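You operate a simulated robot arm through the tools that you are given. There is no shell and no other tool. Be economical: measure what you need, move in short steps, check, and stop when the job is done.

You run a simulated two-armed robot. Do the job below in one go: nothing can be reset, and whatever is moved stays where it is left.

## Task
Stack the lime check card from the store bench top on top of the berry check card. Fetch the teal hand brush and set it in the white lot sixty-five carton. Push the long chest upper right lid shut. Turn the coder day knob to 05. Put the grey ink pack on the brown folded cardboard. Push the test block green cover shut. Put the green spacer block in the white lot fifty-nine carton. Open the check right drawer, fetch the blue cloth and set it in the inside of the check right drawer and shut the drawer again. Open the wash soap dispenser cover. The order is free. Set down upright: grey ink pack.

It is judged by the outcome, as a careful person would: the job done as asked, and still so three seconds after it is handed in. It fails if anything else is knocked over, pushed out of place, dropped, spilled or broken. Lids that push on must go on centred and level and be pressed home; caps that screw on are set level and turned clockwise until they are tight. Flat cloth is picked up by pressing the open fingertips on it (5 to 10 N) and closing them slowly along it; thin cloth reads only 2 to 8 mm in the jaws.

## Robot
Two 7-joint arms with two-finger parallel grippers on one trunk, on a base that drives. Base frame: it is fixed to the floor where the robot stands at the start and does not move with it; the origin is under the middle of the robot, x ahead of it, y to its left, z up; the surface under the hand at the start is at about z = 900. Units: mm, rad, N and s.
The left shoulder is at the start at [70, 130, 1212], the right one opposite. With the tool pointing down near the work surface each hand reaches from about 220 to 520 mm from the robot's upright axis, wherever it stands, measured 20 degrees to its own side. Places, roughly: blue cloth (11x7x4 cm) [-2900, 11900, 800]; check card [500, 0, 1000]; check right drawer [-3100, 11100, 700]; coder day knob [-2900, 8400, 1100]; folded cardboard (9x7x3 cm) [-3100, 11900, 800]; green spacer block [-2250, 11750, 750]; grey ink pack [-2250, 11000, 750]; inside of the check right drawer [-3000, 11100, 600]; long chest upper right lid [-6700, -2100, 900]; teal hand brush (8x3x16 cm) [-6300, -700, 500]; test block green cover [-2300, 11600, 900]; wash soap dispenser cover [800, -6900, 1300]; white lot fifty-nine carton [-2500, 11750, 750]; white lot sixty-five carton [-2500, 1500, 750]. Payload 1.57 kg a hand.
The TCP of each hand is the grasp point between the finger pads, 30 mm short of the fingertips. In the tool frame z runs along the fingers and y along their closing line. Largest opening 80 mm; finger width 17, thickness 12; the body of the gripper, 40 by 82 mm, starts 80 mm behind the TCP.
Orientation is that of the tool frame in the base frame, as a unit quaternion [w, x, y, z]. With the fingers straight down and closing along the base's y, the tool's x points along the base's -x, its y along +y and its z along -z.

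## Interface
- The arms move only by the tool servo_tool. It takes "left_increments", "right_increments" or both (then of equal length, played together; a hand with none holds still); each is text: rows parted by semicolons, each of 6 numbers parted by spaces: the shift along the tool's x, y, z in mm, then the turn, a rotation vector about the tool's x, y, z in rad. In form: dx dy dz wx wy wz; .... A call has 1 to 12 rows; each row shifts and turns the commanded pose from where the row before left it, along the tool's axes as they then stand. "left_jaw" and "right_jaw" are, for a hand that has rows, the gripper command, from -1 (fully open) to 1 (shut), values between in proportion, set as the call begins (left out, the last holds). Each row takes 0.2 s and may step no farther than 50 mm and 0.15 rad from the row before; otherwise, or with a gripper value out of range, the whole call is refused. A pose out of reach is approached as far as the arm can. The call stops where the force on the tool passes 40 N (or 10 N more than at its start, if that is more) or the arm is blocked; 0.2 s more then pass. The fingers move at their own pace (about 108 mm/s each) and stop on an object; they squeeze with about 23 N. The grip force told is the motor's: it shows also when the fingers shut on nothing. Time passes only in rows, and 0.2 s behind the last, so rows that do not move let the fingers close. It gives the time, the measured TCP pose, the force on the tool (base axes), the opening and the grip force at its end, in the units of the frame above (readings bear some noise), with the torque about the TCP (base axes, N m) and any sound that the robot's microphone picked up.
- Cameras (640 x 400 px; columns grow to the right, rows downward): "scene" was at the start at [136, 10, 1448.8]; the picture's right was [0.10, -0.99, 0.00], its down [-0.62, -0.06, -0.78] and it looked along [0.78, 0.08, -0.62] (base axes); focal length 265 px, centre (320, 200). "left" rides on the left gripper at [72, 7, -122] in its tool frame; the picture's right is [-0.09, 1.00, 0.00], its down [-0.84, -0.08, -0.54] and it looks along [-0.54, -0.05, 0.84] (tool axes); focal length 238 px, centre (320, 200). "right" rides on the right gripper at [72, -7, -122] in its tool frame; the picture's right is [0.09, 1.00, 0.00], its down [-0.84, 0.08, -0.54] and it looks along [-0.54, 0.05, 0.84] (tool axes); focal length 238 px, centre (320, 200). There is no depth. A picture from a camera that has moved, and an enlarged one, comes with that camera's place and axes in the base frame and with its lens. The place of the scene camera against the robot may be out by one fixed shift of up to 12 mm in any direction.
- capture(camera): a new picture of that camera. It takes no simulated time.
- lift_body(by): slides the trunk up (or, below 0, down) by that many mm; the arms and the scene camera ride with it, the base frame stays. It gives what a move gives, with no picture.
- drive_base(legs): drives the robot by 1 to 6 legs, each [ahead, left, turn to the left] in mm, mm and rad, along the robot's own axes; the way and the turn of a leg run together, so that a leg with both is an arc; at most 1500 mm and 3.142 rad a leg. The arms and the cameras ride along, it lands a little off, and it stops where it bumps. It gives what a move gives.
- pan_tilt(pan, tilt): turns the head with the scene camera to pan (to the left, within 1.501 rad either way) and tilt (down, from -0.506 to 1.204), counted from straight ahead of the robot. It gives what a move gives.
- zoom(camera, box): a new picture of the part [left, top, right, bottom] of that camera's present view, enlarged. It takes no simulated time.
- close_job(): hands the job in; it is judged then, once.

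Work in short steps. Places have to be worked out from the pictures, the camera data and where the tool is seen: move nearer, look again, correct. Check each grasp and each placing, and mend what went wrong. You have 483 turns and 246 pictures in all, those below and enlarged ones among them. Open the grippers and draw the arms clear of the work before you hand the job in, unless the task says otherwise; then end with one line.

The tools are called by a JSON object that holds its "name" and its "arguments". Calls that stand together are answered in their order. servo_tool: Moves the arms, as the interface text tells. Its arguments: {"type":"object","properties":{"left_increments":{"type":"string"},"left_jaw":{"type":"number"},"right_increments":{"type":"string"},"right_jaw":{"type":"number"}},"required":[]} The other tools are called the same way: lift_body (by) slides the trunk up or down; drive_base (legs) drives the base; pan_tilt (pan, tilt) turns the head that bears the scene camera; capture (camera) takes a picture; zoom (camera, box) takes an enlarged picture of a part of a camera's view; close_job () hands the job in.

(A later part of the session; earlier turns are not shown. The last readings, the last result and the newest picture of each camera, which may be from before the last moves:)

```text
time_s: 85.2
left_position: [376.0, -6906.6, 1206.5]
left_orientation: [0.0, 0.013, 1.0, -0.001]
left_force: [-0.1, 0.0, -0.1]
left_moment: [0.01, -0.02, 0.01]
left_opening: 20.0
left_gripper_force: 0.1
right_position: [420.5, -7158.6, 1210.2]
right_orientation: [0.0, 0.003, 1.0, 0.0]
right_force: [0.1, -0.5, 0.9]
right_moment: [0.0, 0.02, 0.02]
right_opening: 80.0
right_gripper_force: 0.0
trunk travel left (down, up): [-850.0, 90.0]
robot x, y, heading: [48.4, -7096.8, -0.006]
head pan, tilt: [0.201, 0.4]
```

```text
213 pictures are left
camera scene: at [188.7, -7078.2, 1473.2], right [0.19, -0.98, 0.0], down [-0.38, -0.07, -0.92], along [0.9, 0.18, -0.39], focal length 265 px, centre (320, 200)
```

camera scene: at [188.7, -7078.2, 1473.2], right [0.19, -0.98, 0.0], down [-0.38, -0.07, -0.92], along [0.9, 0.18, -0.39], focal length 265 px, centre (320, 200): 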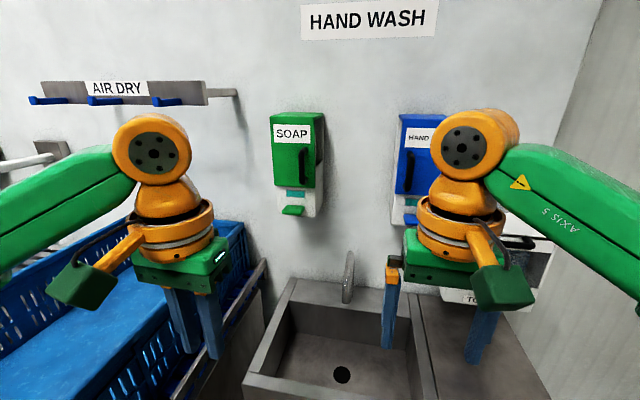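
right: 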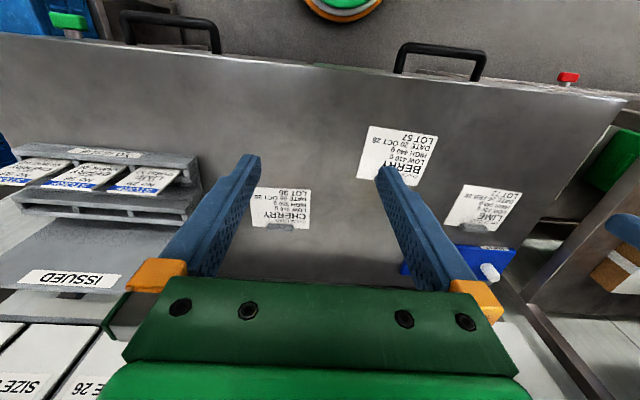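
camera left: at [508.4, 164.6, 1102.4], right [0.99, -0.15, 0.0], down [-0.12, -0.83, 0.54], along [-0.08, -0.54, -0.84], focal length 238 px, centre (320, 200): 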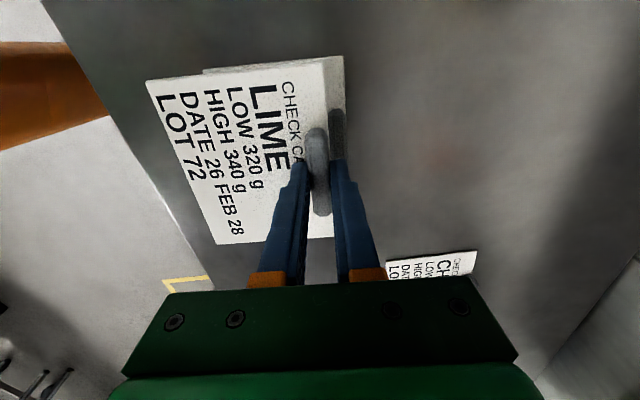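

The soap dispenser handle triangulates to roughly x≈900, y≈-6928, z≈1265. I turn the left tool to point forward, about its own y.

{"name": "servo_tool", "arguments": {"left_increments": "0 0 0 0 -0.143 0; 0 0 0 0 -0.143 0; 0 0 0 0 -0.143 0; 0 0 0 0 -0.143 0; 0 0 0 0 -0.143 0; 0 0 0 0 -0.143 0; 0 0 0 0 -0.143 0; 0 0 0 0 -0.143 0; 0 0 0 0 -0.143 0; 0 0 0 0 -0.143 0; 0 0 0 0 -0.141 0; 0 0 0 0 0 0", "left_jaw": -1}}

{"name": "capture", "arguments": {"camera": "left"}}

{"name": "capture", "arguments": {"camera": "scene"}}

```text
time_s: 87.8
left_position: [469.2, -6886.6, 1308.5]
left_orientation: [0.707, 0.009, 0.707, -0.011]
left_force: [-0.6, 0.7, 0.1]
left_moment: [-0.01, 0.04, 0.02]
left_opening: 80.0
left_gripper_force: 0.0
left hand out of reach, approached as far as the arm can: row 6, 7, 8, 9, 10, 11
right_position: [420.7, -7159.7, 1209.6]
right_orientation: [0.0, 0.004, 1.0, 0.0]
right_force: [-0.1, -0.3, 0.5]
right_moment: [-0.01, -0.01, 0.01]
right_opening: 80.2
right_gripper_force: 0.1
trunk travel left (down, up): [-850.0, 90.0]
robot x, y, heading: [51.4, -7097.7, -0.004]
head pan, tilt: [0.201, 0.4]
```

```text
212 pictures are left
camera left: at [346.1, -6876.3, 1237.8], right [0.03, 1.0, 0.09], down [-0.54, -0.06, 0.84], along [0.84, -0.07, 0.54], focal length 238 px, centre (320, 200)
```

left: 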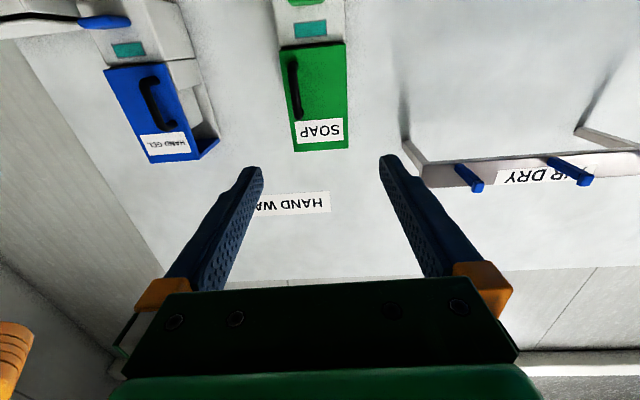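

```text
211 pictures are left
camera scene: at [188.6, -7078.2, 1473.2], right [0.19, -0.98, 0.0], down [-0.38, -0.07, -0.92], along [0.9, 0.18, -0.39], focal length 265 px, centre (320, 200)
```

scene: 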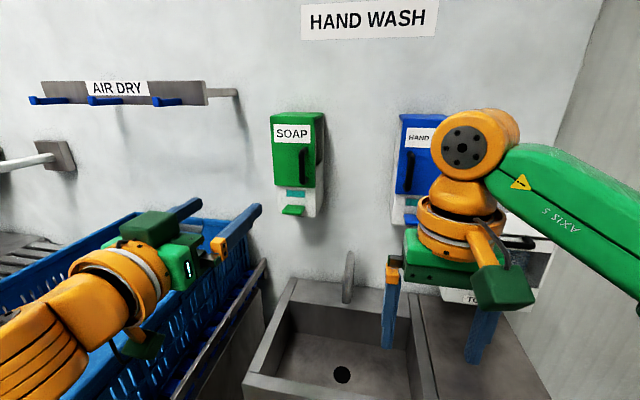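

Triangulating with the left camera puts the handle at (807, -6945, 1298) and the hinge edge at y≈-6849. I drive 150 mm closer, shift the hand in line and look.

{"name": "drive_base", "arguments": {"legs": [[150, 0, 0]]}}

{"name": "servo_tool", "arguments": {"left_increments": "5 -30 20 0 0 0; 5 -28 20 0 0 0; 0 0 0 0 0 0", "left_jaw": -0.25}}

{"name": "capture", "arguments": {"camera": "left"}}

{"name": "capture", "arguments": {"camera": "scene"}}

```text
time_s: 89.2
left_position: [614.9, -6887.7, 1308.8]
left_orientation: [0.708, 0.009, 0.706, -0.009]
left_force: [0.0, -0.4, 0.2]
left_moment: [-0.01, 0.03, 0.0]
left_opening: 80.1
left_gripper_force: 0.1
right_position: [568.6, -7160.7, 1211.4]
right_orientation: [0.002, 0.005, 1.0, 0.001]
right_force: [-0.2, 0.8, 0.5]
right_moment: [0.0, -0.01, 0.03]
right_opening: 80.0
right_gripper_force: 0.0
trunk travel left (down, up): [-850.0, 90.0]
robot x, y, heading: [198.9, -7102.8, -0.015]
head pan, tilt: [0.201, 0.4]
```

```text
time_s: 90.0
left_position: [656.4, -6945.9, 1298.7]
left_orientation: [0.707, 0.007, 0.707, -0.008]
left_force: [-0.1, 0.7, 0.1]
left_moment: [-0.01, 0.0, 0.01]
left_opening: 50.0
left_gripper_force: 0.1
right_position: [570.4, -7159.6, 1208.7]
right_orientation: [0.0, 0.005, 1.0, 0.0]
right_force: [-0.3, 0.0, -1.0]
right_moment: [-0.01, -0.01, 0.01]
right_opening: 80.1
right_gripper_force: 0.0
trunk travel left (down, up): [-850.0, 90.0]
robot x, y, heading: [194.4, -7095.5, -0.009]
head pan, tilt: [0.201, 0.4]
```

```text
210 pictures are left
camera left: at [533.6, -6936.3, 1227.8], right [0.03, 1.0, 0.09], down [-0.54, -0.06, 0.84], along [0.84, -0.07, 0.54], focal length 238 px, centre (320, 200)
```

left: 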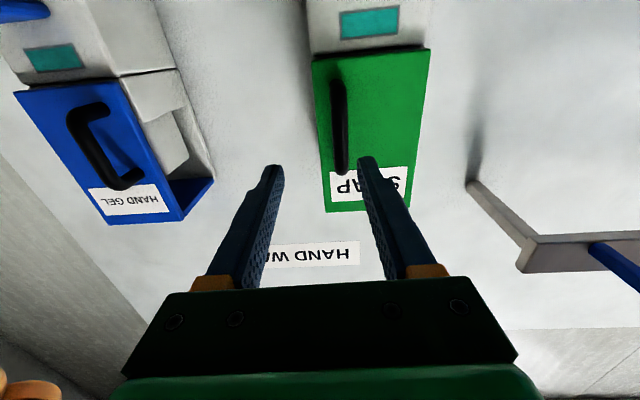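

```text
209 pictures are left
camera scene: at [337.9, -7078.8, 1473.2], right [0.19, -0.98, 0.0], down [-0.38, -0.07, -0.92], along [0.9, 0.18, -0.39], focal length 265 px, centre (320, 200)
```

scene: 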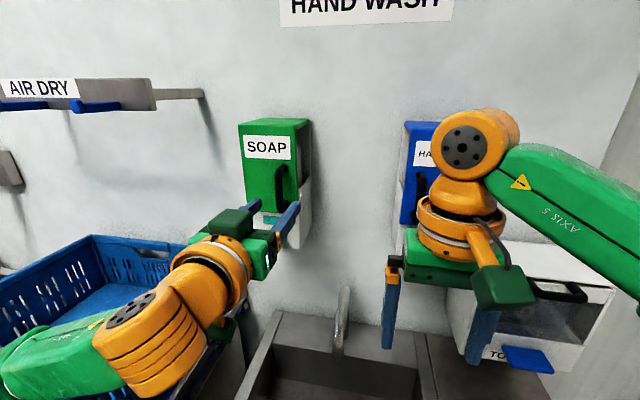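

The handle lies closer to y≈-6928. I shift and advance to x≈735, then check again.

{"name": "servo_tool", "arguments": {"left_increments": "0 18 30 0 0 0; 0 0 25 0 0 0; 0 0 0 0 0 0"}}

{"name": "capture", "arguments": {"camera": "left"}}

{"name": "zoom", "arguments": {"camera": "scene", "box": [200, 90, 360, 290]}}

```text
time_s: 90.8
left_position: [712.0, -6930.7, 1300.4]
left_orientation: [0.707, 0.009, 0.707, -0.009]
left_force: [-0.7, -0.4, -0.6]
left_moment: [0.0, 0.02, 0.0]
left_opening: 50.2
left_gripper_force: 0.1
right_position: [570.0, -7162.0, 1211.3]
right_orientation: [0.001, 0.004, 1.0, 0.0]
right_force: [-1.1, 0.7, 0.2]
right_moment: [-0.01, -0.01, 0.0]
right_opening: 80.1
right_gripper_force: 0.0
trunk travel left (down, up): [-850.0, 90.0]
robot x, y, heading: [199.9, -7100.5, -0.009]
head pan, tilt: [0.201, 0.4]
```

```text
208 pictures are left
camera left: at [590.0, -6920.5, 1227.9], right [0.03, 1.0, 0.09], down [-0.54, -0.06, 0.84], along [0.84, -0.07, 0.54], focal length 238 px, centre (320, 200)
```

left: 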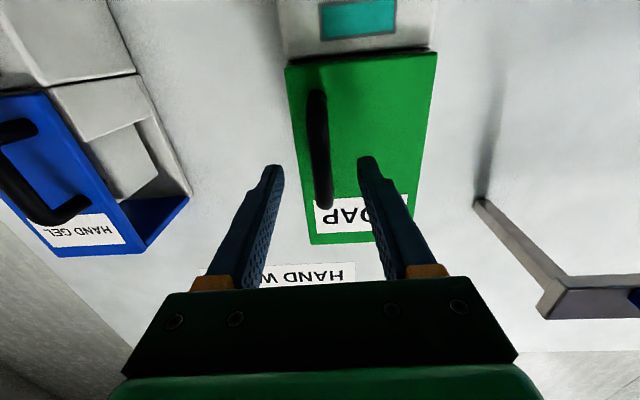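

```text
2.00 times, centred on (280, 190) of scene
camera zoom: at [337.9, -7079.8, 1473.2], right [0.19, -0.98, 0.0], down [-0.38, -0.07, -0.92], along [0.9, 0.18, -0.39], focal length 531 px, centre (400, 220)
```

zoom: 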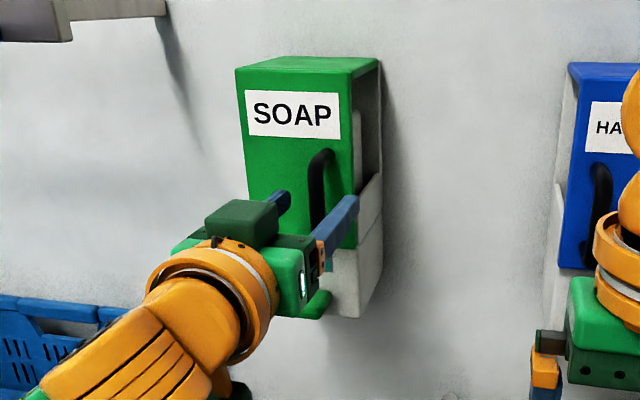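

The handle bar is now consistently at (744, -6929), z 1250–1331, and centred between the fingers. I advance 20 mm and close.

{"name": "servo_tool", "arguments": {"left_increments": "0 0 10 0 0 0; 0 0 10 0 0 0; 0 0 0 0 0 0"}}

{"name": "servo_tool", "arguments": {"left_increments": "0 0 0 0 0 0; 0 0 0 0 0 0; 0 0 0 0 0 0", "left_jaw": 1}}

{"name": "capture", "arguments": {"camera": "left"}}

```text
time_s: 91.6
left_position: [732.8, -6931.4, 1299.6]
left_orientation: [0.707, 0.01, 0.707, -0.01]
left_force: [-0.3, 0.2, -0.2]
left_moment: [0.03, 0.0, 0.01]
left_opening: 50.1
left_gripper_force: 0.0
right_position: [570.8, -7160.0, 1208.7]
right_orientation: [0.0, 0.004, 1.0, 0.0]
right_force: [1.4, -0.1, 0.3]
right_moment: [0.01, 0.0, 0.01]
right_opening: 80.1
right_gripper_force: 0.1
trunk travel left (down, up): [-850.0, 90.0]
robot x, y, heading: [201.2, -7100.6, -0.009]
head pan, tilt: [0.201, 0.4]
```

```text
time_s: 92.4
left_position: [733.2, -6930.3, 1299.8]
left_orientation: [0.707, 0.009, 0.707, -0.009]
left_force: [0.7, 1.0, 0.7]
left_moment: [0.05, 0.05, 0.03]
left_opening: 13.7
left_gripper_force: 30.2
right_position: [570.8, -7159.9, 1209.5]
right_orientation: [0.0, 0.004, 1.0, 0.0]
right_force: [0.1, 0.2, 0.2]
right_moment: [-0.03, 0.0, -0.02]
right_opening: 80.0
right_gripper_force: 0.1
trunk travel left (down, up): [-850.0, 90.0]
robot x, y, heading: [197.5, -7094.6, -0.01]
head pan, tilt: [0.201, 0.4]
```

```text
206 pictures are left
camera left: at [610.0, -6920.0, 1228.0], right [0.03, 1.0, 0.09], down [-0.54, -0.06, 0.84], along [0.84, -0.07, 0.54], focal length 238 px, centre (320, 200)
```

left: 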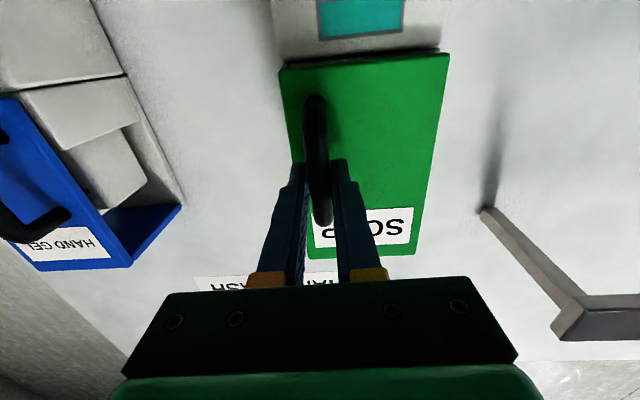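

The bar is gripped at 13.7 mm. I pull along an arc about the estimated hinge (778, -6854), with the tool turning along.

{"name": "servo_tool", "arguments": {"left_increments": "0 4.9 -7.4 0.1 0 0; 0 4.9 -7.4 0.1 0 0; 0 4.9 -7.4 0.1 0 0; 0 0 0 0 0 0"}}

{"name": "capture", "arguments": {"camera": "left"}}

{"name": "zoom", "arguments": {"camera": "scene", "box": [200, 90, 360, 290]}}

```text
time_s: 93.4
left_position: [712.0, -6913.7, 1298.5]
left_orientation: [0.698, 0.114, 0.697, -0.115]
left_force: [0.9, 2.7, 5.9]
left_moment: [0.01, -0.02, 0.05]
left_opening: 13.5
left_gripper_force: 30.1
right_position: [569.6, -7160.3, 1211.2]
right_orientation: [0.0, 0.004, 1.0, 0.0]
right_force: [0.4, 0.0, -0.2]
right_moment: [0.02, 0.01, 0.02]
right_opening: 80.2
right_gripper_force: 0.1
trunk travel left (down, up): [-850.0, 90.0]
robot x, y, heading: [198.8, -7098.4, -0.014]
head pan, tilt: [0.201, 0.4]
```

```text
205 pictures are left
camera left: at [597.0, -6867.6, 1227.8], right [0.32, 0.94, 0.09], down [-0.54, 0.1, 0.84], along [0.78, -0.32, 0.54], focal length 238 px, centre (320, 200)
```

left: 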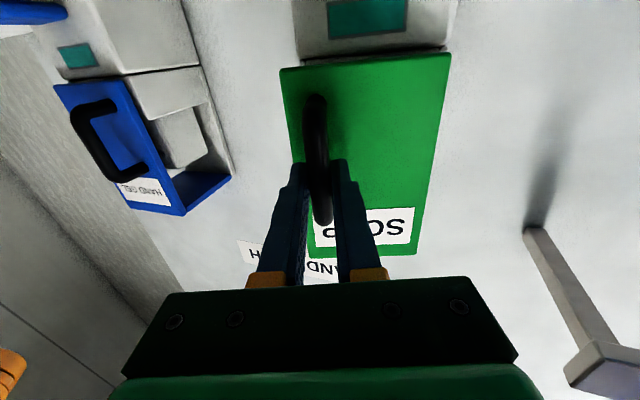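

```text
2.00 times, centred on (280, 190) of scene
camera zoom: at [337.4, -7078.8, 1473.3], right [0.19, -0.98, 0.0], down [-0.38, -0.07, -0.92], along [0.9, 0.18, -0.39], focal length 531 px, centre (400, 220)
```

zoom: 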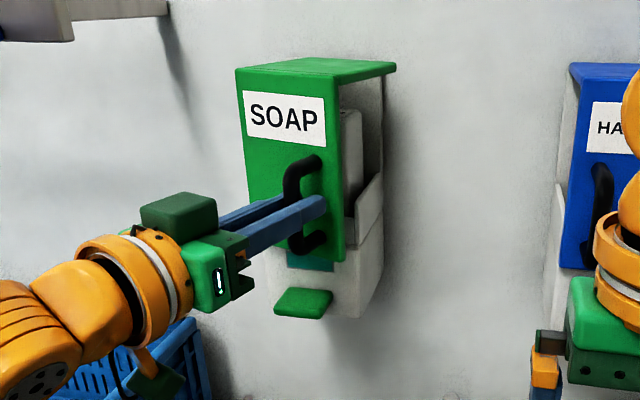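

The cover is opening on its left hinge as expected, with low forces. I continue the arc.

{"name": "servo_tool", "arguments": {"left_increments": "0 4.9 -7.4 0.1 0 0; 0 4.9 -7.4 0.1 0 0; 0 4.9 -7.4 0.1 0 0; 0 4.9 -7.4 0.1 0 0; 0 0 0 0 0 0"}}

```text
time_s: 94.6
left_position: [692.4, -6884.0, 1299.9]
left_orientation: [0.661, 0.252, 0.661, -0.252]
left_force: [-4.6, -0.9, -0.4]
left_moment: [0.05, 0.15, 0.07]
left_opening: 13.7
left_gripper_force: 30.2
right_position: [567.4, -7161.5, 1211.0]
right_orientation: [0.001, 0.005, 1.0, 0.002]
right_force: [-0.1, -0.2, 0.6]
right_moment: [0.02, 0.0, -0.01]
right_opening: 80.3
right_gripper_force: 0.2
trunk travel left (down, up): [-850.0, 90.0]
robot x, y, heading: [196.7, -7099.0, -0.005]
head pan, tilt: [0.201, 0.4]
```

{"name": "servo_tool", "arguments": {"left_increments": "0 4.9 -7.4 0.1 0 0; 0 4.9 -7.4 0.1 0 0; 0 4.9 -7.4 0.1 0 0; 0 4.9 -7.4 0.1 0 0; 0 4.9 -7.4 0.1 0 0; 0 0 0 0 0 0"}}

{"name": "zoom", "arguments": {"camera": "scene", "box": [160, 90, 360, 290]}}

```text
time_s: 95.8
left_position: [685.3, -6854.3, 1294.2]
left_orientation: [0.593, 0.387, 0.587, -0.391]
left_force: [11.8, 1.0, 7.7]
left_moment: [0.7, 0.31, 0.08]
left_opening: 13.9
left_gripper_force: 29.8
left hand out of reach, approached as far as the arm can: row 4, 5
right_position: [580.7, -7163.0, 1206.9]
right_orientation: [-0.003, 0.006, 1.0, 0.0]
right_force: [-0.4, 0.2, 0.5]
right_moment: [0.04, 0.02, 0.03]
right_opening: 80.1
right_gripper_force: 0.1
trunk travel left (down, up): [-850.0, 90.0]
robot x, y, heading: [198.5, -7093.8, -0.006]
head pan, tilt: [0.201, 0.4]
stopped in row 5 (left hand): the force on the tool passed its limit at 59 N (the readings are from after the stop); the commanded pose is now the measured one
```

```text
2.00 times, centred on (260, 190) of scene
camera zoom: at [349.1, -7080.4, 1472.2], right [0.19, -0.98, 0.0], down [-0.39, -0.07, -0.92], along [0.9, 0.17, -0.4], focal length 531 px, centre (440, 220)
```

zoom: 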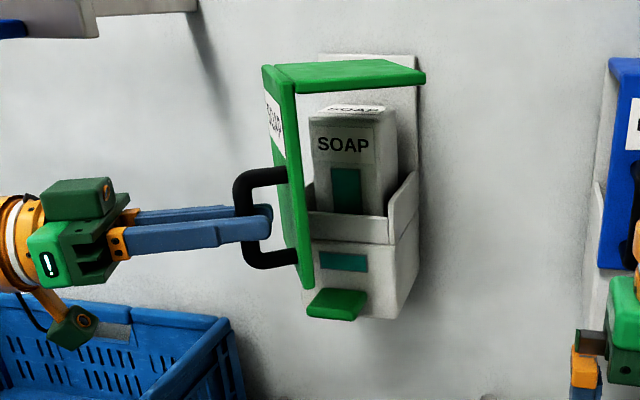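

The cover is open about 67° and the left arm is at its limit. I release and back off, then push it further from the inside.

{"name": "servo_tool", "arguments": {"left_increments": "0 0 0 0 0 0; 0 0 0 0 0 0; 0 0 -20 0 0 0; 0 0 -30 0 0 0; 0 0 -30 0 0 0; 0 0 0 0 0 0", "left_jaw": -0.3}}

{"name": "capture", "arguments": {"camera": "scene"}}

```text
time_s: 97.2
left_position: [621.5, -6795.4, 1292.7]
left_orientation: [0.595, 0.389, 0.585, -0.39]
left_force: [0.8, -0.1, 0.6]
left_moment: [-0.01, 0.06, -0.03]
left_opening: 52.4
left_gripper_force: 0.0
left hand out of reach, approached as far as the arm can: row 3, 4, 5
right_position: [572.3, -7160.8, 1210.1]
right_orientation: [0.0, 0.006, 1.0, 0.0]
right_force: [-0.3, 0.4, 0.4]
right_moment: [-0.03, -0.01, -0.02]
right_opening: 80.2
right_gripper_force: 0.1
trunk travel left (down, up): [-850.0, 90.0]
robot x, y, heading: [198.6, -7097.2, -0.008]
head pan, tilt: [0.201, 0.4]
```

```text
202 pictures are left
camera scene: at [340.0, -7079.9, 1473.1], right [0.19, -0.98, 0.0], down [-0.38, -0.07, -0.92], along [0.9, 0.17, -0.39], focal length 265 px, centre (320, 200)
```

scene: 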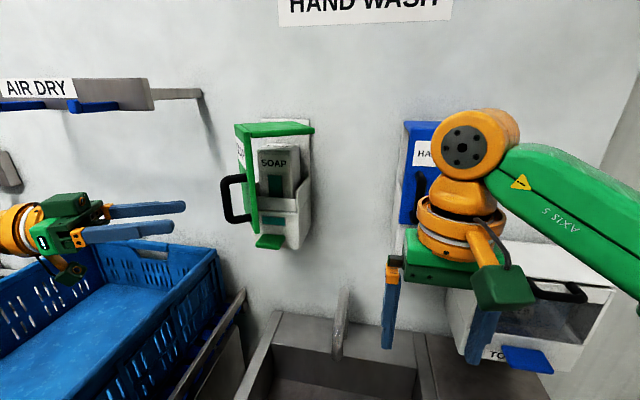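

The cover stays at about 67°. I straighten the left hand to point forward, clear of the handle.

{"name": "servo_tool", "arguments": {"left_increments": "0 -25 0 -0.1 0 0; 0 -25 0 -0.15 0 0; 0 -10 0 -0.15 0 0; 0 0 0 -0.15 0 0; 0 0 0 -0.15 0 0; 0 0 0 -0.15 0 0; 0 0 0 -0.15 0 0; 0 0 0 -0.15 0 0; 0 0 0 0 0 0", "left_jaw": 1}}

{"name": "capture", "arguments": {"camera": "left"}}

```text
time_s: 99.2
left_position: [670.5, -6629.7, 1348.8]
left_orientation: [0.703, 0.097, 0.698, -0.101]
left_force: [1.2, 0.7, -0.8]
left_moment: [-0.02, 0.0, 0.01]
left_opening: 0.0
left_gripper_force: 21.4
left hand out of reach, approached as far as the arm can: row 1, 2, 3, 4, 5, 6, 7, 8
right_position: [569.6, -7160.6, 1209.9]
right_orientation: [0.0, 0.005, 1.0, 0.0]
right_force: [-0.2, -0.1, 0.5]
right_moment: [0.01, 0.04, -0.01]
right_opening: 80.1
right_gripper_force: 0.0
trunk travel left (down, up): [-850.0, 90.0]
robot x, y, heading: [194.5, -7097.8, -0.011]
head pan, tilt: [0.201, 0.4]
```

```text
201 pictures are left
camera left: at [555.3, -6588.9, 1275.9], right [0.27, 0.96, 0.09], down [-0.55, 0.08, 0.83], along [0.79, -0.28, 0.55], focal length 238 px, centre (320, 200)
```

left: 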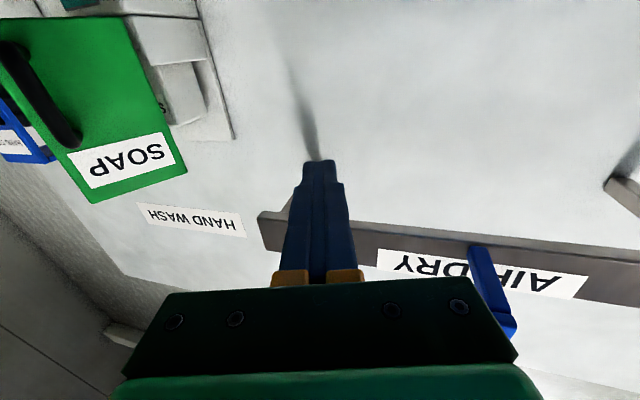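

The hand hit its near-reach limit and drifted left. I back the base 200 mm so that I can re-centre the hand in free space.

{"name": "drive_base", "arguments": {"legs": [[-200, 0, 0]]}}

{"name": "servo_tool", "arguments": {"left_increments": "0 -20 40 0 0 0; 0 -30 30 0 0 0; 0 -40 20 0 0 0; 0 -40 10 0 0 0; 0 0 0 0 0 0; 0 0 0 0 0 0"}}

{"name": "capture", "arguments": {"camera": "scene"}}

```text
time_s: 100.8
left_position: [475.6, -6626.3, 1346.1]
left_orientation: [0.701, 0.096, 0.699, -0.102]
left_force: [0.6, -0.1, -0.9]
left_moment: [-0.02, 0.01, -0.03]
left_opening: 0.2
left_gripper_force: 21.0
right_position: [376.7, -7158.9, 1208.8]
right_orientation: [-0.002, 0.005, 1.0, 0.0]
right_force: [0.2, -0.2, 0.2]
right_moment: [0.0, 0.02, -0.02]
right_opening: 80.0
right_gripper_force: 0.1
trunk travel left (down, up): [-850.0, 90.0]
robot x, y, heading: [-0.7, -7094.3, -0.006]
head pan, tilt: [0.201, 0.4]
```

```text
time_s: 102.2
left_position: [579.3, -6735.6, 1375.6]
left_orientation: [0.701, 0.098, 0.698, -0.102]
left_force: [-0.3, 0.3, 0.5]
left_moment: [0.03, 0.0, 0.01]
left_opening: 0.2
left_gripper_force: 21.2
left hand out of reach, approached as far as the arm can: row 1, 2, 3, 4
right_position: [371.5, -7158.2, 1210.0]
right_orientation: [0.001, 0.005, 1.0, 0.0]
right_force: [0.4, 0.4, 1.0]
right_moment: [0.04, 0.05, 0.02]
right_opening: 80.1
right_gripper_force: 0.1
trunk travel left (down, up): [-850.0, 90.0]
robot x, y, heading: [-3.0, -7098.0, -0.008]
head pan, tilt: [0.201, 0.4]
```

```text
200 pictures are left
camera scene: at [139.8, -7076.8, 1473.2], right [0.19, -0.98, 0.0], down [-0.38, -0.07, -0.92], along [0.9, 0.17, -0.39], focal length 265 px, centre (320, 200)
```

scene: 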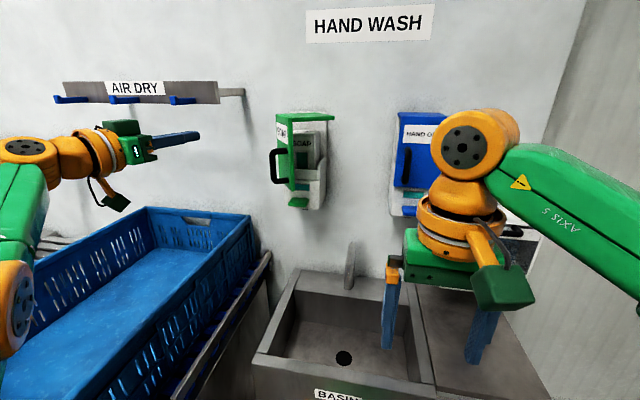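

The hand is moving as asked. I bring it further right and down, away from the wall items.

{"name": "servo_tool", "arguments": {"left_increments": "10 -40 -10 0 0 0; 10 -40 -10 0 0 0; 15 -40 -10 -0.05 0 0; 15 -40 0 -0.05 0 0; 10 -30 0 -0.05 0 0; 0 0 0 0 0 0"}}

{"name": "capture", "arguments": {"camera": "scene"}}

```text
time_s: 103.6
left_position: [643.4, -6833.3, 1390.5]
left_orientation: [0.707, 0.044, 0.704, -0.049]
left_force: [0.6, 0.4, -0.3]
left_moment: [0.0, -0.01, 0.01]
left_opening: 0.0
left_gripper_force: 21.1
left hand out of reach, approached as far as the arm can: row 1, 2, 3, 4, 5
right_position: [371.1, -7159.1, 1209.9]
right_orientation: [0.0, 0.006, 1.0, 0.0]
right_force: [1.3, 0.1, -0.7]
right_moment: [-0.01, 0.02, -0.01]
right_opening: 79.9
right_gripper_force: 0.1
trunk travel left (down, up): [-850.0, 90.0]
robot x, y, heading: [-2.2, -7094.8, -0.01]
head pan, tilt: [0.201, 0.4]
```

```text
199 pictures are left
camera scene: at [139.7, -7077.0, 1473.2], right [0.19, -0.98, 0.0], down [-0.38, -0.07, -0.92], along [0.9, 0.17, -0.39], focal length 265 px, centre (320, 200)
```

scene: 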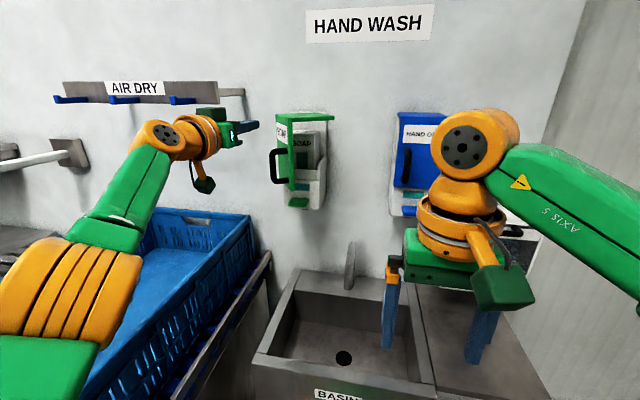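

The command had drifted too close to the body, which is out of reach. I push the commanded pose forward to about (560, -6960, 1290), which should be reachable.

{"name": "servo_tool", "arguments": {"left_increments": "0 0 40 0 0 0; 0 0 40 0 0 0; 0 0 30 -0.05 0 0; 0 0 0 -0.03 0 0; 0 0 0 0 0 0; 0 0 0 0 0 0"}}

{"name": "capture", "arguments": {"camera": "scene"}}

```text
time_s: 105.0
left_position: [659.4, -6848.4, 1378.6]
left_orientation: [0.709, 0.015, 0.705, -0.02]
left_force: [-0.6, 0.4, -0.3]
left_moment: [0.0, -0.02, -0.05]
left_opening: 0.0
left_gripper_force: 21.7
left hand out of reach, approached as far as the arm can: row 1, 2, 3
right_position: [372.3, -7160.0, 1209.2]
right_orientation: [0.0, 0.006, 1.0, 0.0]
right_force: [0.2, -0.8, -0.1]
right_moment: [-0.01, -0.04, 0.01]
right_opening: 80.2
right_gripper_force: 0.0
trunk travel left (down, up): [-850.0, 90.0]
robot x, y, heading: [-1.5, -7093.3, -0.008]
head pan, tilt: [0.201, 0.4]
```

```text
198 pictures are left
camera scene: at [140.3, -7077.6, 1473.1], right [0.19, -0.98, 0.0], down [-0.38, -0.07, -0.92], along [0.9, 0.17, -0.39], focal length 265 px, centre (320, 200)
```

scene: 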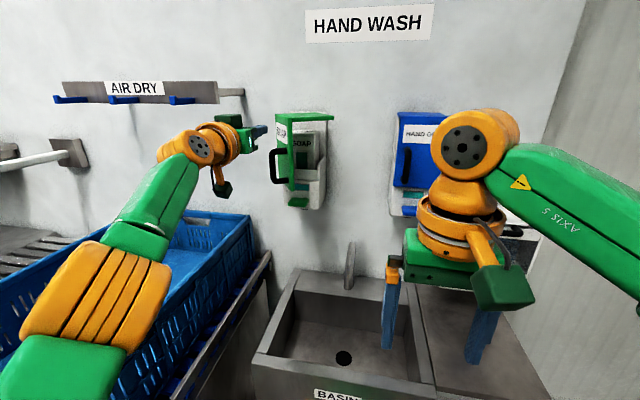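

The pose is now flagged as reachable. I test a small backward move.

{"name": "servo_tool", "arguments": {"left_increments": "0 0 -25 0 0 0; 0 0 -25 0 0 0; 0 0 0 0 0 0; 0 0 0 0 0 0"}}

```text
time_s: 106.0
left_position: [646.8, -6836.1, 1399.6]
left_orientation: [0.709, 0.016, 0.705, -0.021]
left_force: [0.5, 0.7, 0.2]
left_moment: [0.0, 0.03, -0.01]
left_opening: 0.0
left_gripper_force: 21.1
left hand out of reach, approached as far as the arm can: row 1, 2
right_position: [372.7, -7160.6, 1209.0]
right_orientation: [0.0, 0.006, 1.0, 0.0]
right_force: [1.3, -1.6, -0.1]
right_moment: [-0.02, 0.05, -0.02]
right_opening: 79.8
right_gripper_force: 0.1
trunk travel left (down, up): [-850.0, 90.0]
robot x, y, heading: [-1.6, -7099.6, -0.014]
head pan, tilt: [0.201, 0.4]
```

The arm is in a poor posture with the elbow low. I back the base for room and swing the tool back to pointing down to unwind it.

{"name": "drive_base", "arguments": {"legs": [[-300, 0, 0]]}}

{"name": "servo_tool", "arguments": {"left_increments": "0 0 0 0 0.14 0; 0 0 0 0 0.14 0; 0 0 0 0 0.14 0; 0 0 0 0 0.14 0; 0 0 0 0 0.14 0; 0 0 0 0 0.14 0; 0 0 0 0 0.14 0; 0 0 0 0 0.14 0; 0 0 0 0 0.14 0; 0 0 0 0 0.14 0; 0 0 0 0 0.14 0; 0 0 0 0 0 0"}}

{"name": "capture", "arguments": {"camera": "scene"}}

```text
time_s: 108.0
left_position: [351.1, -6833.1, 1396.7]
left_orientation: [0.708, 0.016, 0.706, -0.02]
left_force: [1.2, 0.0, -0.3]
left_moment: [-0.01, 0.02, -0.03]
left_opening: 0.0
left_gripper_force: 21.2
right_position: [74.5, -7157.1, 1209.2]
right_orientation: [-0.001, 0.004, 1.0, 0.0]
right_force: [0.5, -0.3, -0.1]
right_moment: [-0.03, 0.01, -0.03]
right_opening: 79.9
right_gripper_force: 0.1
trunk travel left (down, up): [-850.0, 90.0]
robot x, y, heading: [-301.2, -7093.8, -0.012]
head pan, tilt: [0.201, 0.4]
```

```text
time_s: 110.6
left_position: [144.3, -6826.7, 1241.7]
left_orientation: [0.087, 0.025, 0.996, -0.004]
left_force: [0.6, -1.0, -0.1]
left_moment: [0.04, 0.0, 0.03]
left_opening: 0.0
left_gripper_force: 20.9
left hand out of reach, approached as far as the arm can: row 1, 2, 3, 4, 5, 6, 7, 8, 9, 10, 11
right_position: [72.1, -7156.8, 1210.5]
right_orientation: [-0.001, 0.005, 1.0, 0.0]
right_force: [0.1, 0.1, -0.2]
right_moment: [0.01, 0.01, 0.01]
right_opening: 79.7
right_gripper_force: 0.1
trunk travel left (down, up): [-850.0, 90.0]
robot x, y, heading: [-302.5, -7092.6, -0.011]
head pan, tilt: [0.201, 0.4]
```

```text
197 pictures are left
camera scene: at [-159.8, -7074.5, 1473.1], right [0.19, -0.98, 0.0], down [-0.38, -0.07, -0.92], along [0.9, 0.17, -0.39], focal length 265 px, centre (320, 200)
```

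scene: 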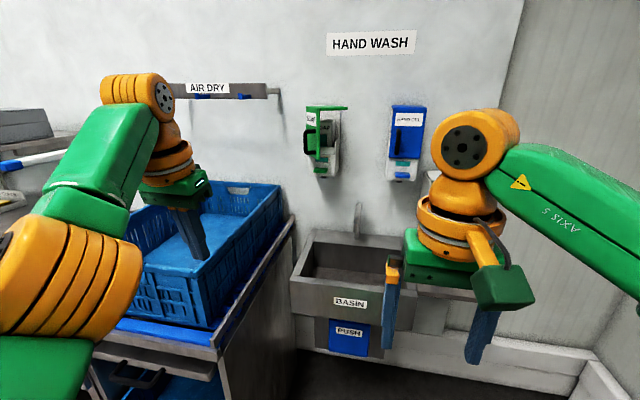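

The tool points down again. I bring it back to its usual carrying pose relative to the body.

{"name": "servo_tool", "arguments": {"left_increments": "0 0 0 0 0.08 0; 0 0 0 0 0.09 0; 20 -14 6 0 0 0; 20 -14 6 0 0 0; 20 -14 6 0 0 0; 20 -14 6 0 0 0; 20 -14 6 0 0 0; 15 -7 6 0 0 0; 0 0 0 0 0 0"}}

{"name": "capture", "arguments": {"camera": "scene"}}

```text
time_s: 112.6
left_position: [147.5, -6840.2, 1242.9]
left_orientation: [0.088, 0.026, 0.996, -0.005]
left_force: [-0.2, -0.7, 1.2]
left_moment: [0.03, 0.01, 0.0]
left_opening: 0.3
left_gripper_force: 21.6
left hand out of reach, approached as far as the arm can: row 1, 2, 3, 4, 5, 6, 7, 8
right_position: [72.6, -7156.5, 1210.7]
right_orientation: [0.0, 0.005, 1.0, 0.0]
right_force: [0.4, 0.5, -0.3]
right_moment: [0.0, 0.05, -0.05]
right_opening: 79.7
right_gripper_force: 0.1
trunk travel left (down, up): [-850.0, 90.0]
robot x, y, heading: [-302.0, -7093.8, -0.016]
head pan, tilt: [0.201, 0.4]
```

```text
196 pictures are left
camera scene: at [-159.9, -7074.3, 1473.1], right [0.19, -0.98, 0.0], down [-0.38, -0.07, -0.92], along [0.9, 0.17, -0.39], focal length 265 px, centre (320, 200)
```

scene: 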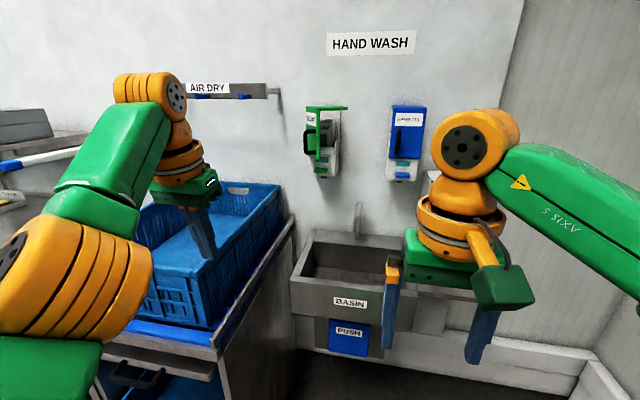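

The arm is still against a joint limit. I back well clear of the trolley and work the arm free by moving forward and down.

{"name": "drive_base", "arguments": {"legs": [[-450, 0, 0]]}}

{"name": "servo_tool", "arguments": {"left_increments": "-40 0 20 0 0 0; -40 0 20 0 0 0; -20 0 40 0 0 0; 0 0 40 0 0 0; 0 0 40 0 0 0; 0 0 0 0 0.1 0; 0 0 0 0 0 0"}}

{"name": "capture", "arguments": {"camera": "scene"}}

```text
time_s: 115.4
left_position: [-303.5, -6835.7, 1242.0]
left_orientation: [0.087, 0.025, 0.996, -0.004]
left_force: [0.0, 1.1, -0.1]
left_moment: [0.01, 0.0, 0.01]
left_opening: 0.0
left_gripper_force: 21.0
right_position: [-378.0, -7150.9, 1209.8]
right_orientation: [-0.001, 0.005, 1.0, 0.0]
right_force: [0.8, 0.4, 1.0]
right_moment: [-0.01, 0.01, -0.01]
right_opening: 80.1
right_gripper_force: 0.0
trunk travel left (down, up): [-850.0, 90.0]
robot x, y, heading: [-751.2, -7088.1, -0.011]
head pan, tilt: [0.201, 0.4]
```

```text
time_s: 117.0
left_position: [-263.8, -6831.9, 1097.6]
left_orientation: [0.037, 0.026, 0.999, -0.004]
left_force: [-0.2, -0.7, -0.4]
left_moment: [0.01, -0.02, 0.0]
left_opening: 0.0
left_gripper_force: 20.9
left hand out of reach, approached as far as the arm can: row 1, 2, 3, 6
right_position: [-380.9, -7151.0, 1209.3]
right_orientation: [0.001, 0.006, 1.0, -0.001]
right_force: [-0.9, 0.3, -0.5]
right_moment: [-0.03, -0.01, 0.01]
right_opening: 80.1
right_gripper_force: 0.1
trunk travel left (down, up): [-850.0, 90.0]
robot x, y, heading: [-752.5, -7089.3, -0.013]
head pan, tilt: [0.201, 0.4]
```

```text
195 pictures are left
camera scene: at [-613.2, -7068.9, 1473.2], right [0.19, -0.98, 0.0], down [-0.38, -0.07, -0.92], along [0.9, 0.17, -0.39], focal length 265 px, centre (320, 200)
```

scene: 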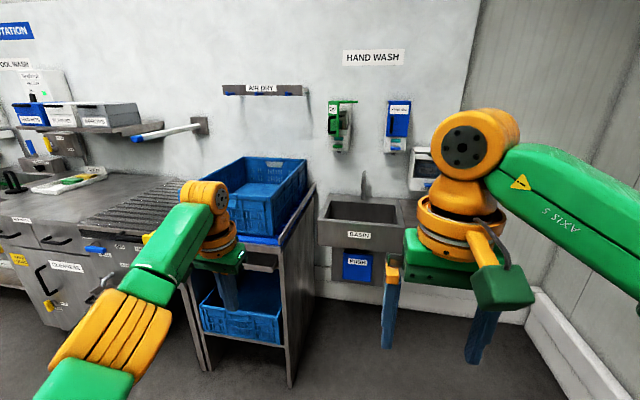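

The arm is freeing up. I continue toward the usual pose with a different path, inward and lower first.

{"name": "servo_tool", "arguments": {"left_increments": "0 -25 20 0 0.03 0; 0 -25 20 0 0.03 0; 0 -25 20 0 0.02 0; 30 0 0 0 0 0; 30 0 0 0 0 0; 30 0 0 0 0 0; 30 0 0 0 0 0; 0 0 0 0 0 0"}}

{"name": "servo_tool", "arguments": {"left_increments": "0 0 -30 0 0 0; 0 0 -30 0 0 0; 0 0 -30 0 0 0; 0 0 -30 0 0 0; 0 0 -30 0 0 0; 0 0 0 0 0 0"}}

{"name": "capture", "arguments": {"camera": "scene"}}

```text
time_s: 118.8
left_position: [-387.3, -6901.0, 1039.0]
left_orientation: [-0.003, 0.026, 1.0, -0.003]
left_force: [-0.3, -0.2, -0.7]
left_moment: [0.02, 0.01, 0.0]
left_opening: 0.0
left_gripper_force: 21.1
right_position: [-380.4, -7150.8, 1210.5]
right_orientation: [0.0, 0.005, 1.0, 0.0]
right_force: [-0.1, 0.8, 0.2]
right_moment: [0.0, -0.05, 0.03]
right_opening: 80.2
right_gripper_force: 0.0
trunk travel left (down, up): [-850.0, 90.0]
robot x, y, heading: [-750.3, -7086.8, -0.012]
head pan, tilt: [0.201, 0.4]
```

```text
time_s: 120.2
left_position: [-385.2, -6901.2, 1189.9]
left_orientation: [-0.002, 0.026, 1.0, -0.002]
left_force: [-0.4, -0.4, -0.5]
left_moment: [0.0, -0.01, 0.03]
left_opening: 0.0
left_gripper_force: 21.5
right_position: [-380.1, -7151.5, 1210.4]
right_orientation: [-0.001, 0.005, 1.0, 0.0]
right_force: [0.0, -0.6, -0.5]
right_moment: [0.02, -0.01, 0.0]
right_opening: 80.1
right_gripper_force: 0.0
trunk travel left (down, up): [-850.0, 90.0]
robot x, y, heading: [-755.6, -7090.0, -0.01]
head pan, tilt: [0.201, 0.4]
```

```text
194 pictures are left
camera scene: at [-612.5, -7069.4, 1473.1], right [0.19, -0.98, 0.0], down [-0.38, -0.07, -0.92], along [0.9, 0.17, -0.39], focal length 265 px, centre (320, 200)
```

scene: 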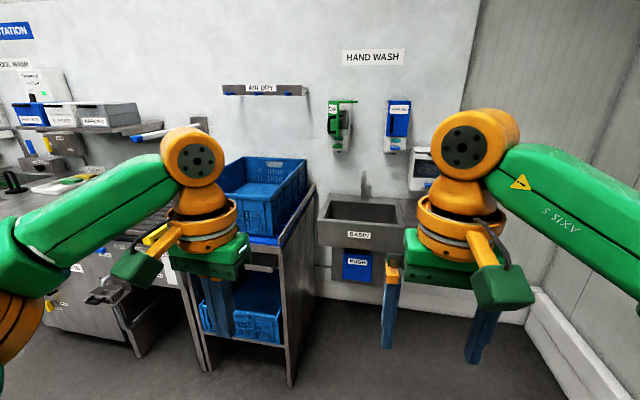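

The arm is recovered. I check how far the soap cover is open.

{"name": "zoom", "arguments": {"camera": "scene", "box": [300, 80, 440, 180]}}

```text
4.00 times, centred on (370, 130) of scene
camera zoom: at [-612.5, -7069.4, 1473.1], right [0.19, -0.98, 0.0], down [-0.38, -0.07, -0.92], along [0.9, 0.17, -0.39], focal length 1061 px, centre (120, 480)
```

zoom: 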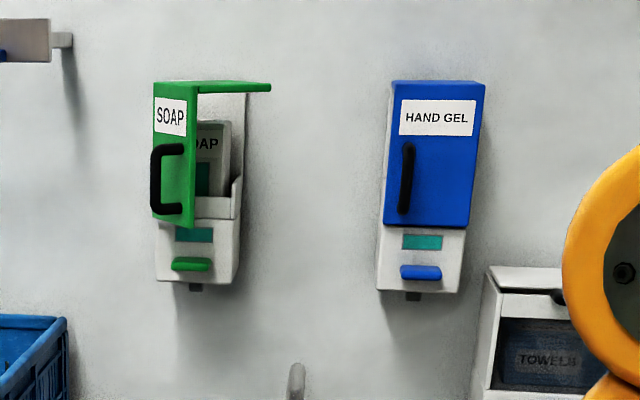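

It is open only about 60°. To be safe I'll push it past 90° from inside. I move the hand forward and up, then turn it level within reach.

{"name": "servo_tool", "arguments": {"left_increments": "-40 -5 -25 0 0 0; -40 -5 -25 0 0 0; -40 -5 -25 0 0 0; 0 -5 -25 0 0 0; 0 0 0 0 0 0"}}

{"name": "servo_tool", "arguments": {"left_increments": "0 0 0 0 -0.143 0; 0 0 0 0 -0.143 0; 0 0 0 0 -0.143 0; 0 0 0 0 -0.143 0; 0 0 0 0 -0.143 0; 0 0 0 0 -0.143 0; 0 0 0 0 -0.143 0; 0 0 0 0 -0.143 0; 0 0 0 0 -0.143 0; 0 0 0 0 -0.143 0; 0 0 0 0 -0.141 0; 0 0 0 0 0 0"}}

```text
time_s: 121.4
left_position: [-342.1, -6919.9, 1248.8]
left_orientation: [-0.001, 0.026, 1.0, -0.002]
left_force: [0.2, -0.5, -0.3]
left_moment: [0.01, 0.01, 0.01]
left_opening: 0.0
left_gripper_force: 21.2
left hand out of reach, approached as far as the arm can: row 2, 3, 4
right_position: [-380.6, -7153.2, 1211.1]
right_orientation: [0.002, 0.005, 1.0, 0.001]
right_force: [1.3, 0.2, 0.4]
right_moment: [0.01, 0.02, -0.01]
right_opening: 80.2
right_gripper_force: 0.0
trunk travel left (down, up): [-850.0, 90.0]
robot x, y, heading: [-755.6, -7086.9, -0.013]
head pan, tilt: [0.201, 0.4]
```

```text
time_s: 124.0
left_position: [-307.5, -6918.2, 1265.9]
left_orientation: [0.705, 0.016, 0.709, -0.019]
left_force: [-0.3, 0.1, 0.7]
left_moment: [-0.02, 0.01, -0.01]
left_opening: 0.0
left_gripper_force: 20.8
left hand out of reach, approached as far as the arm can: row 9, 10, 11
right_position: [-380.1, -7151.4, 1210.0]
right_orientation: [0.001, 0.005, 1.0, 0.0]
right_force: [0.2, -0.7, 0.4]
right_moment: [-0.02, 0.0, -0.03]
right_opening: 80.0
right_gripper_force: 0.1
trunk travel left (down, up): [-850.0, 90.0]
robot x, y, heading: [-757.4, -7088.5, -0.01]
head pan, tilt: [0.201, 0.4]
```

The hand is level. I drive forward 880 mm and check the view.

{"name": "drive_base", "arguments": {"legs": [[880, 0, 0]]}}

{"name": "servo_tool", "arguments": {"left_increments": "-10 -25 20 0 0 0; -15 -30 20 0 0 0; 0 0 0 0 0 0"}}

{"name": "capture", "arguments": {"camera": "scene"}}

{"name": "capture", "arguments": {"camera": "left"}}

```text
time_s: 128.6
left_position: [571.6, -6935.1, 1265.3]
left_orientation: [0.706, 0.02, 0.708, -0.023]
left_force: [-0.4, -0.2, 0.1]
left_moment: [0.02, 0.02, 0.03]
left_opening: 0.1
left_gripper_force: 21.3
right_position: [496.1, -7167.1, 1210.9]
right_orientation: [0.0, 0.01, 1.0, 0.0]
right_force: [-0.3, 0.6, 0.1]
right_moment: [-0.03, 0.02, 0.02]
right_opening: 79.9
right_gripper_force: 0.0
trunk travel left (down, up): [-850.0, 90.0]
robot x, y, heading: [125.3, -7097.1, -0.02]
head pan, tilt: [0.201, 0.4]
```

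```text
time_s: 129.4
left_position: [608.4, -6990.5, 1290.6]
left_orientation: [0.705, 0.019, 0.708, -0.022]
left_force: [-0.7, 0.4, 0.5]
left_moment: [0.02, 0.02, -0.04]
left_opening: 0.1
left_gripper_force: 21.3
right_position: [495.6, -7166.5, 1210.2]
right_orientation: [0.001, 0.01, 1.0, 0.0]
right_force: [-0.3, 0.2, 0.4]
right_moment: [-0.03, -0.04, 0.01]
right_opening: 80.1
right_gripper_force: 0.1
trunk travel left (down, up): [-850.0, 90.0]
robot x, y, heading: [122.9, -7099.5, -0.015]
head pan, tilt: [0.201, 0.4]
```

```text
192 pictures are left
camera scene: at [264.5, -7082.9, 1473.2], right [0.18, -0.98, 0.0], down [-0.38, -0.07, -0.92], along [0.91, 0.17, -0.39], focal length 265 px, centre (320, 200)
```

scene: 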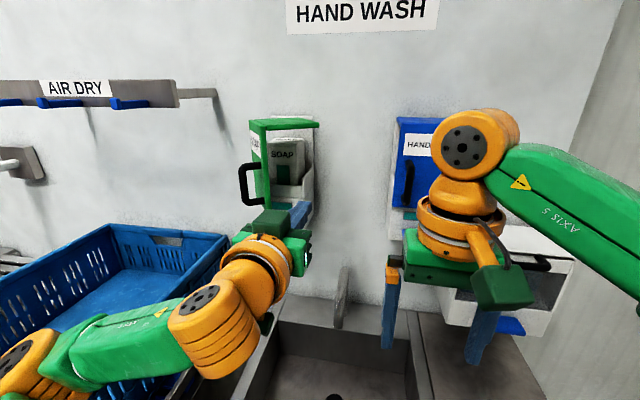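

```text
191 pictures are left
camera left: at [485.1, -6976.9, 1219.2], right [0.06, 0.99, 0.09], down [-0.54, -0.04, 0.84], along [0.84, -0.1, 0.54], focal length 238 px, centre (320, 200)
```

left: 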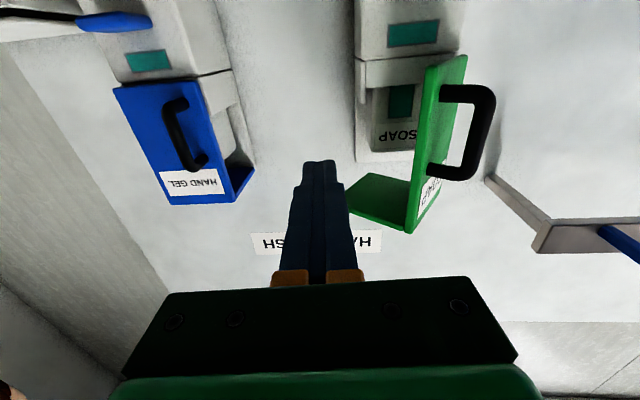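

The finger is to the right of the door. I advance 80 mm, then sweep left to push the inner face.

{"name": "servo_tool", "arguments": {"left_increments": "0 0 28 0 0 0; 0 0 28 0 0 0; 0 0 28 0 0 0; 0 20 0 0 0 0; 0 20 0 0 0 0; 0 20 0 0 0 0; 0 0 0 0 0 0"}}

{"name": "capture", "arguments": {"camera": "left"}}

```text
time_s: 131.0
left_position: [696.7, -6937.0, 1288.5]
left_orientation: [0.705, 0.02, 0.709, -0.023]
left_force: [-0.1, -0.1, 0.5]
left_moment: [0.0, -0.02, 0.01]
left_opening: 0.0
left_gripper_force: 21.6
right_position: [495.6, -7168.2, 1210.4]
right_orientation: [0.0, 0.01, 1.0, 0.0]
right_force: [0.3, 0.2, -1.2]
right_moment: [-0.02, -0.02, -0.01]
right_opening: 80.2
right_gripper_force: 0.0
trunk travel left (down, up): [-850.0, 90.0]
robot x, y, heading: [124.4, -7098.9, -0.024]
head pan, tilt: [0.201, 0.4]
```

```text
190 pictures are left
camera left: at [573.3, -6923.1, 1218.5], right [0.06, 0.99, 0.09], down [-0.54, -0.04, 0.84], along [0.84, -0.1, 0.54], focal length 238 px, centre (320, 200)
```

left: 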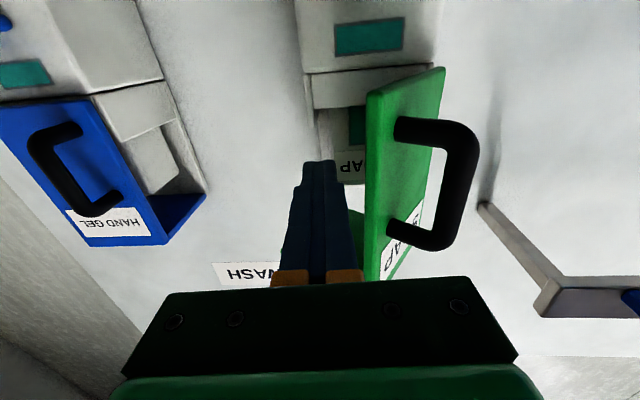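

I keep pushing left in small steps.

{"name": "servo_tool", "arguments": {"left_increments": "0 15 0 0 0 0; 0 15 0 0 0 0; 0 15 0 0 0 0; 0 15 0 0 0 0; 0 15 0 0 0 0; 0 10 0 0 0 0; 0 0 0 0 0 0"}}

{"name": "capture", "arguments": {"camera": "left"}}

{"name": "zoom", "arguments": {"camera": "scene", "box": [160, 90, 360, 290]}}

```text
time_s: 132.3
left_position: [682.1, -6858.5, 1296.7]
left_orientation: [0.709, 0.018, 0.705, -0.021]
left_force: [-27.5, 0.5, -5.8]
left_moment: [-0.08, 0.21, 0.32]
left_opening: 0.0
left_gripper_force: 20.9
right_position: [481.4, -7166.1, 1215.6]
right_orientation: [0.007, 0.007, 1.0, 0.0]
right_force: [-0.7, 0.1, -0.3]
right_moment: [0.02, 0.03, -0.01]
right_opening: 80.1
right_gripper_force: 0.0
trunk travel left (down, up): [-850.0, 90.0]
robot x, y, heading: [124.2, -7104.7, -0.014]
head pan, tilt: [0.201, 0.4]
stopped in row 6 (left hand): the force on the tool passed its limit at 41 N (the readings are from after the stop); the commanded pose is now the measured one
```

```text
189 pictures are left
camera left: at [560.6, -6844.2, 1224.6], right [0.06, 0.99, 0.09], down [-0.55, -0.04, 0.83], along [0.83, -0.1, 0.54], focal length 238 px, centre (320, 200)
```

left: 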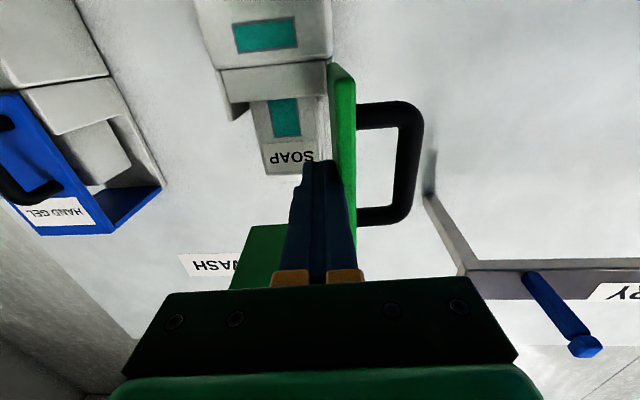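

```text
2.00 times, centred on (260, 190) of scene
camera zoom: at [245.9, -7082.4, 1475.2], right [0.19, -0.98, 0.0], down [-0.37, -0.07, -0.93], along [0.91, 0.17, -0.38], focal length 531 px, centre (440, 220)
```

zoom: 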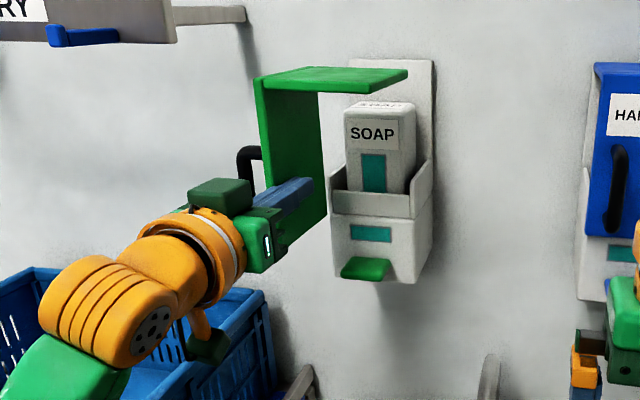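

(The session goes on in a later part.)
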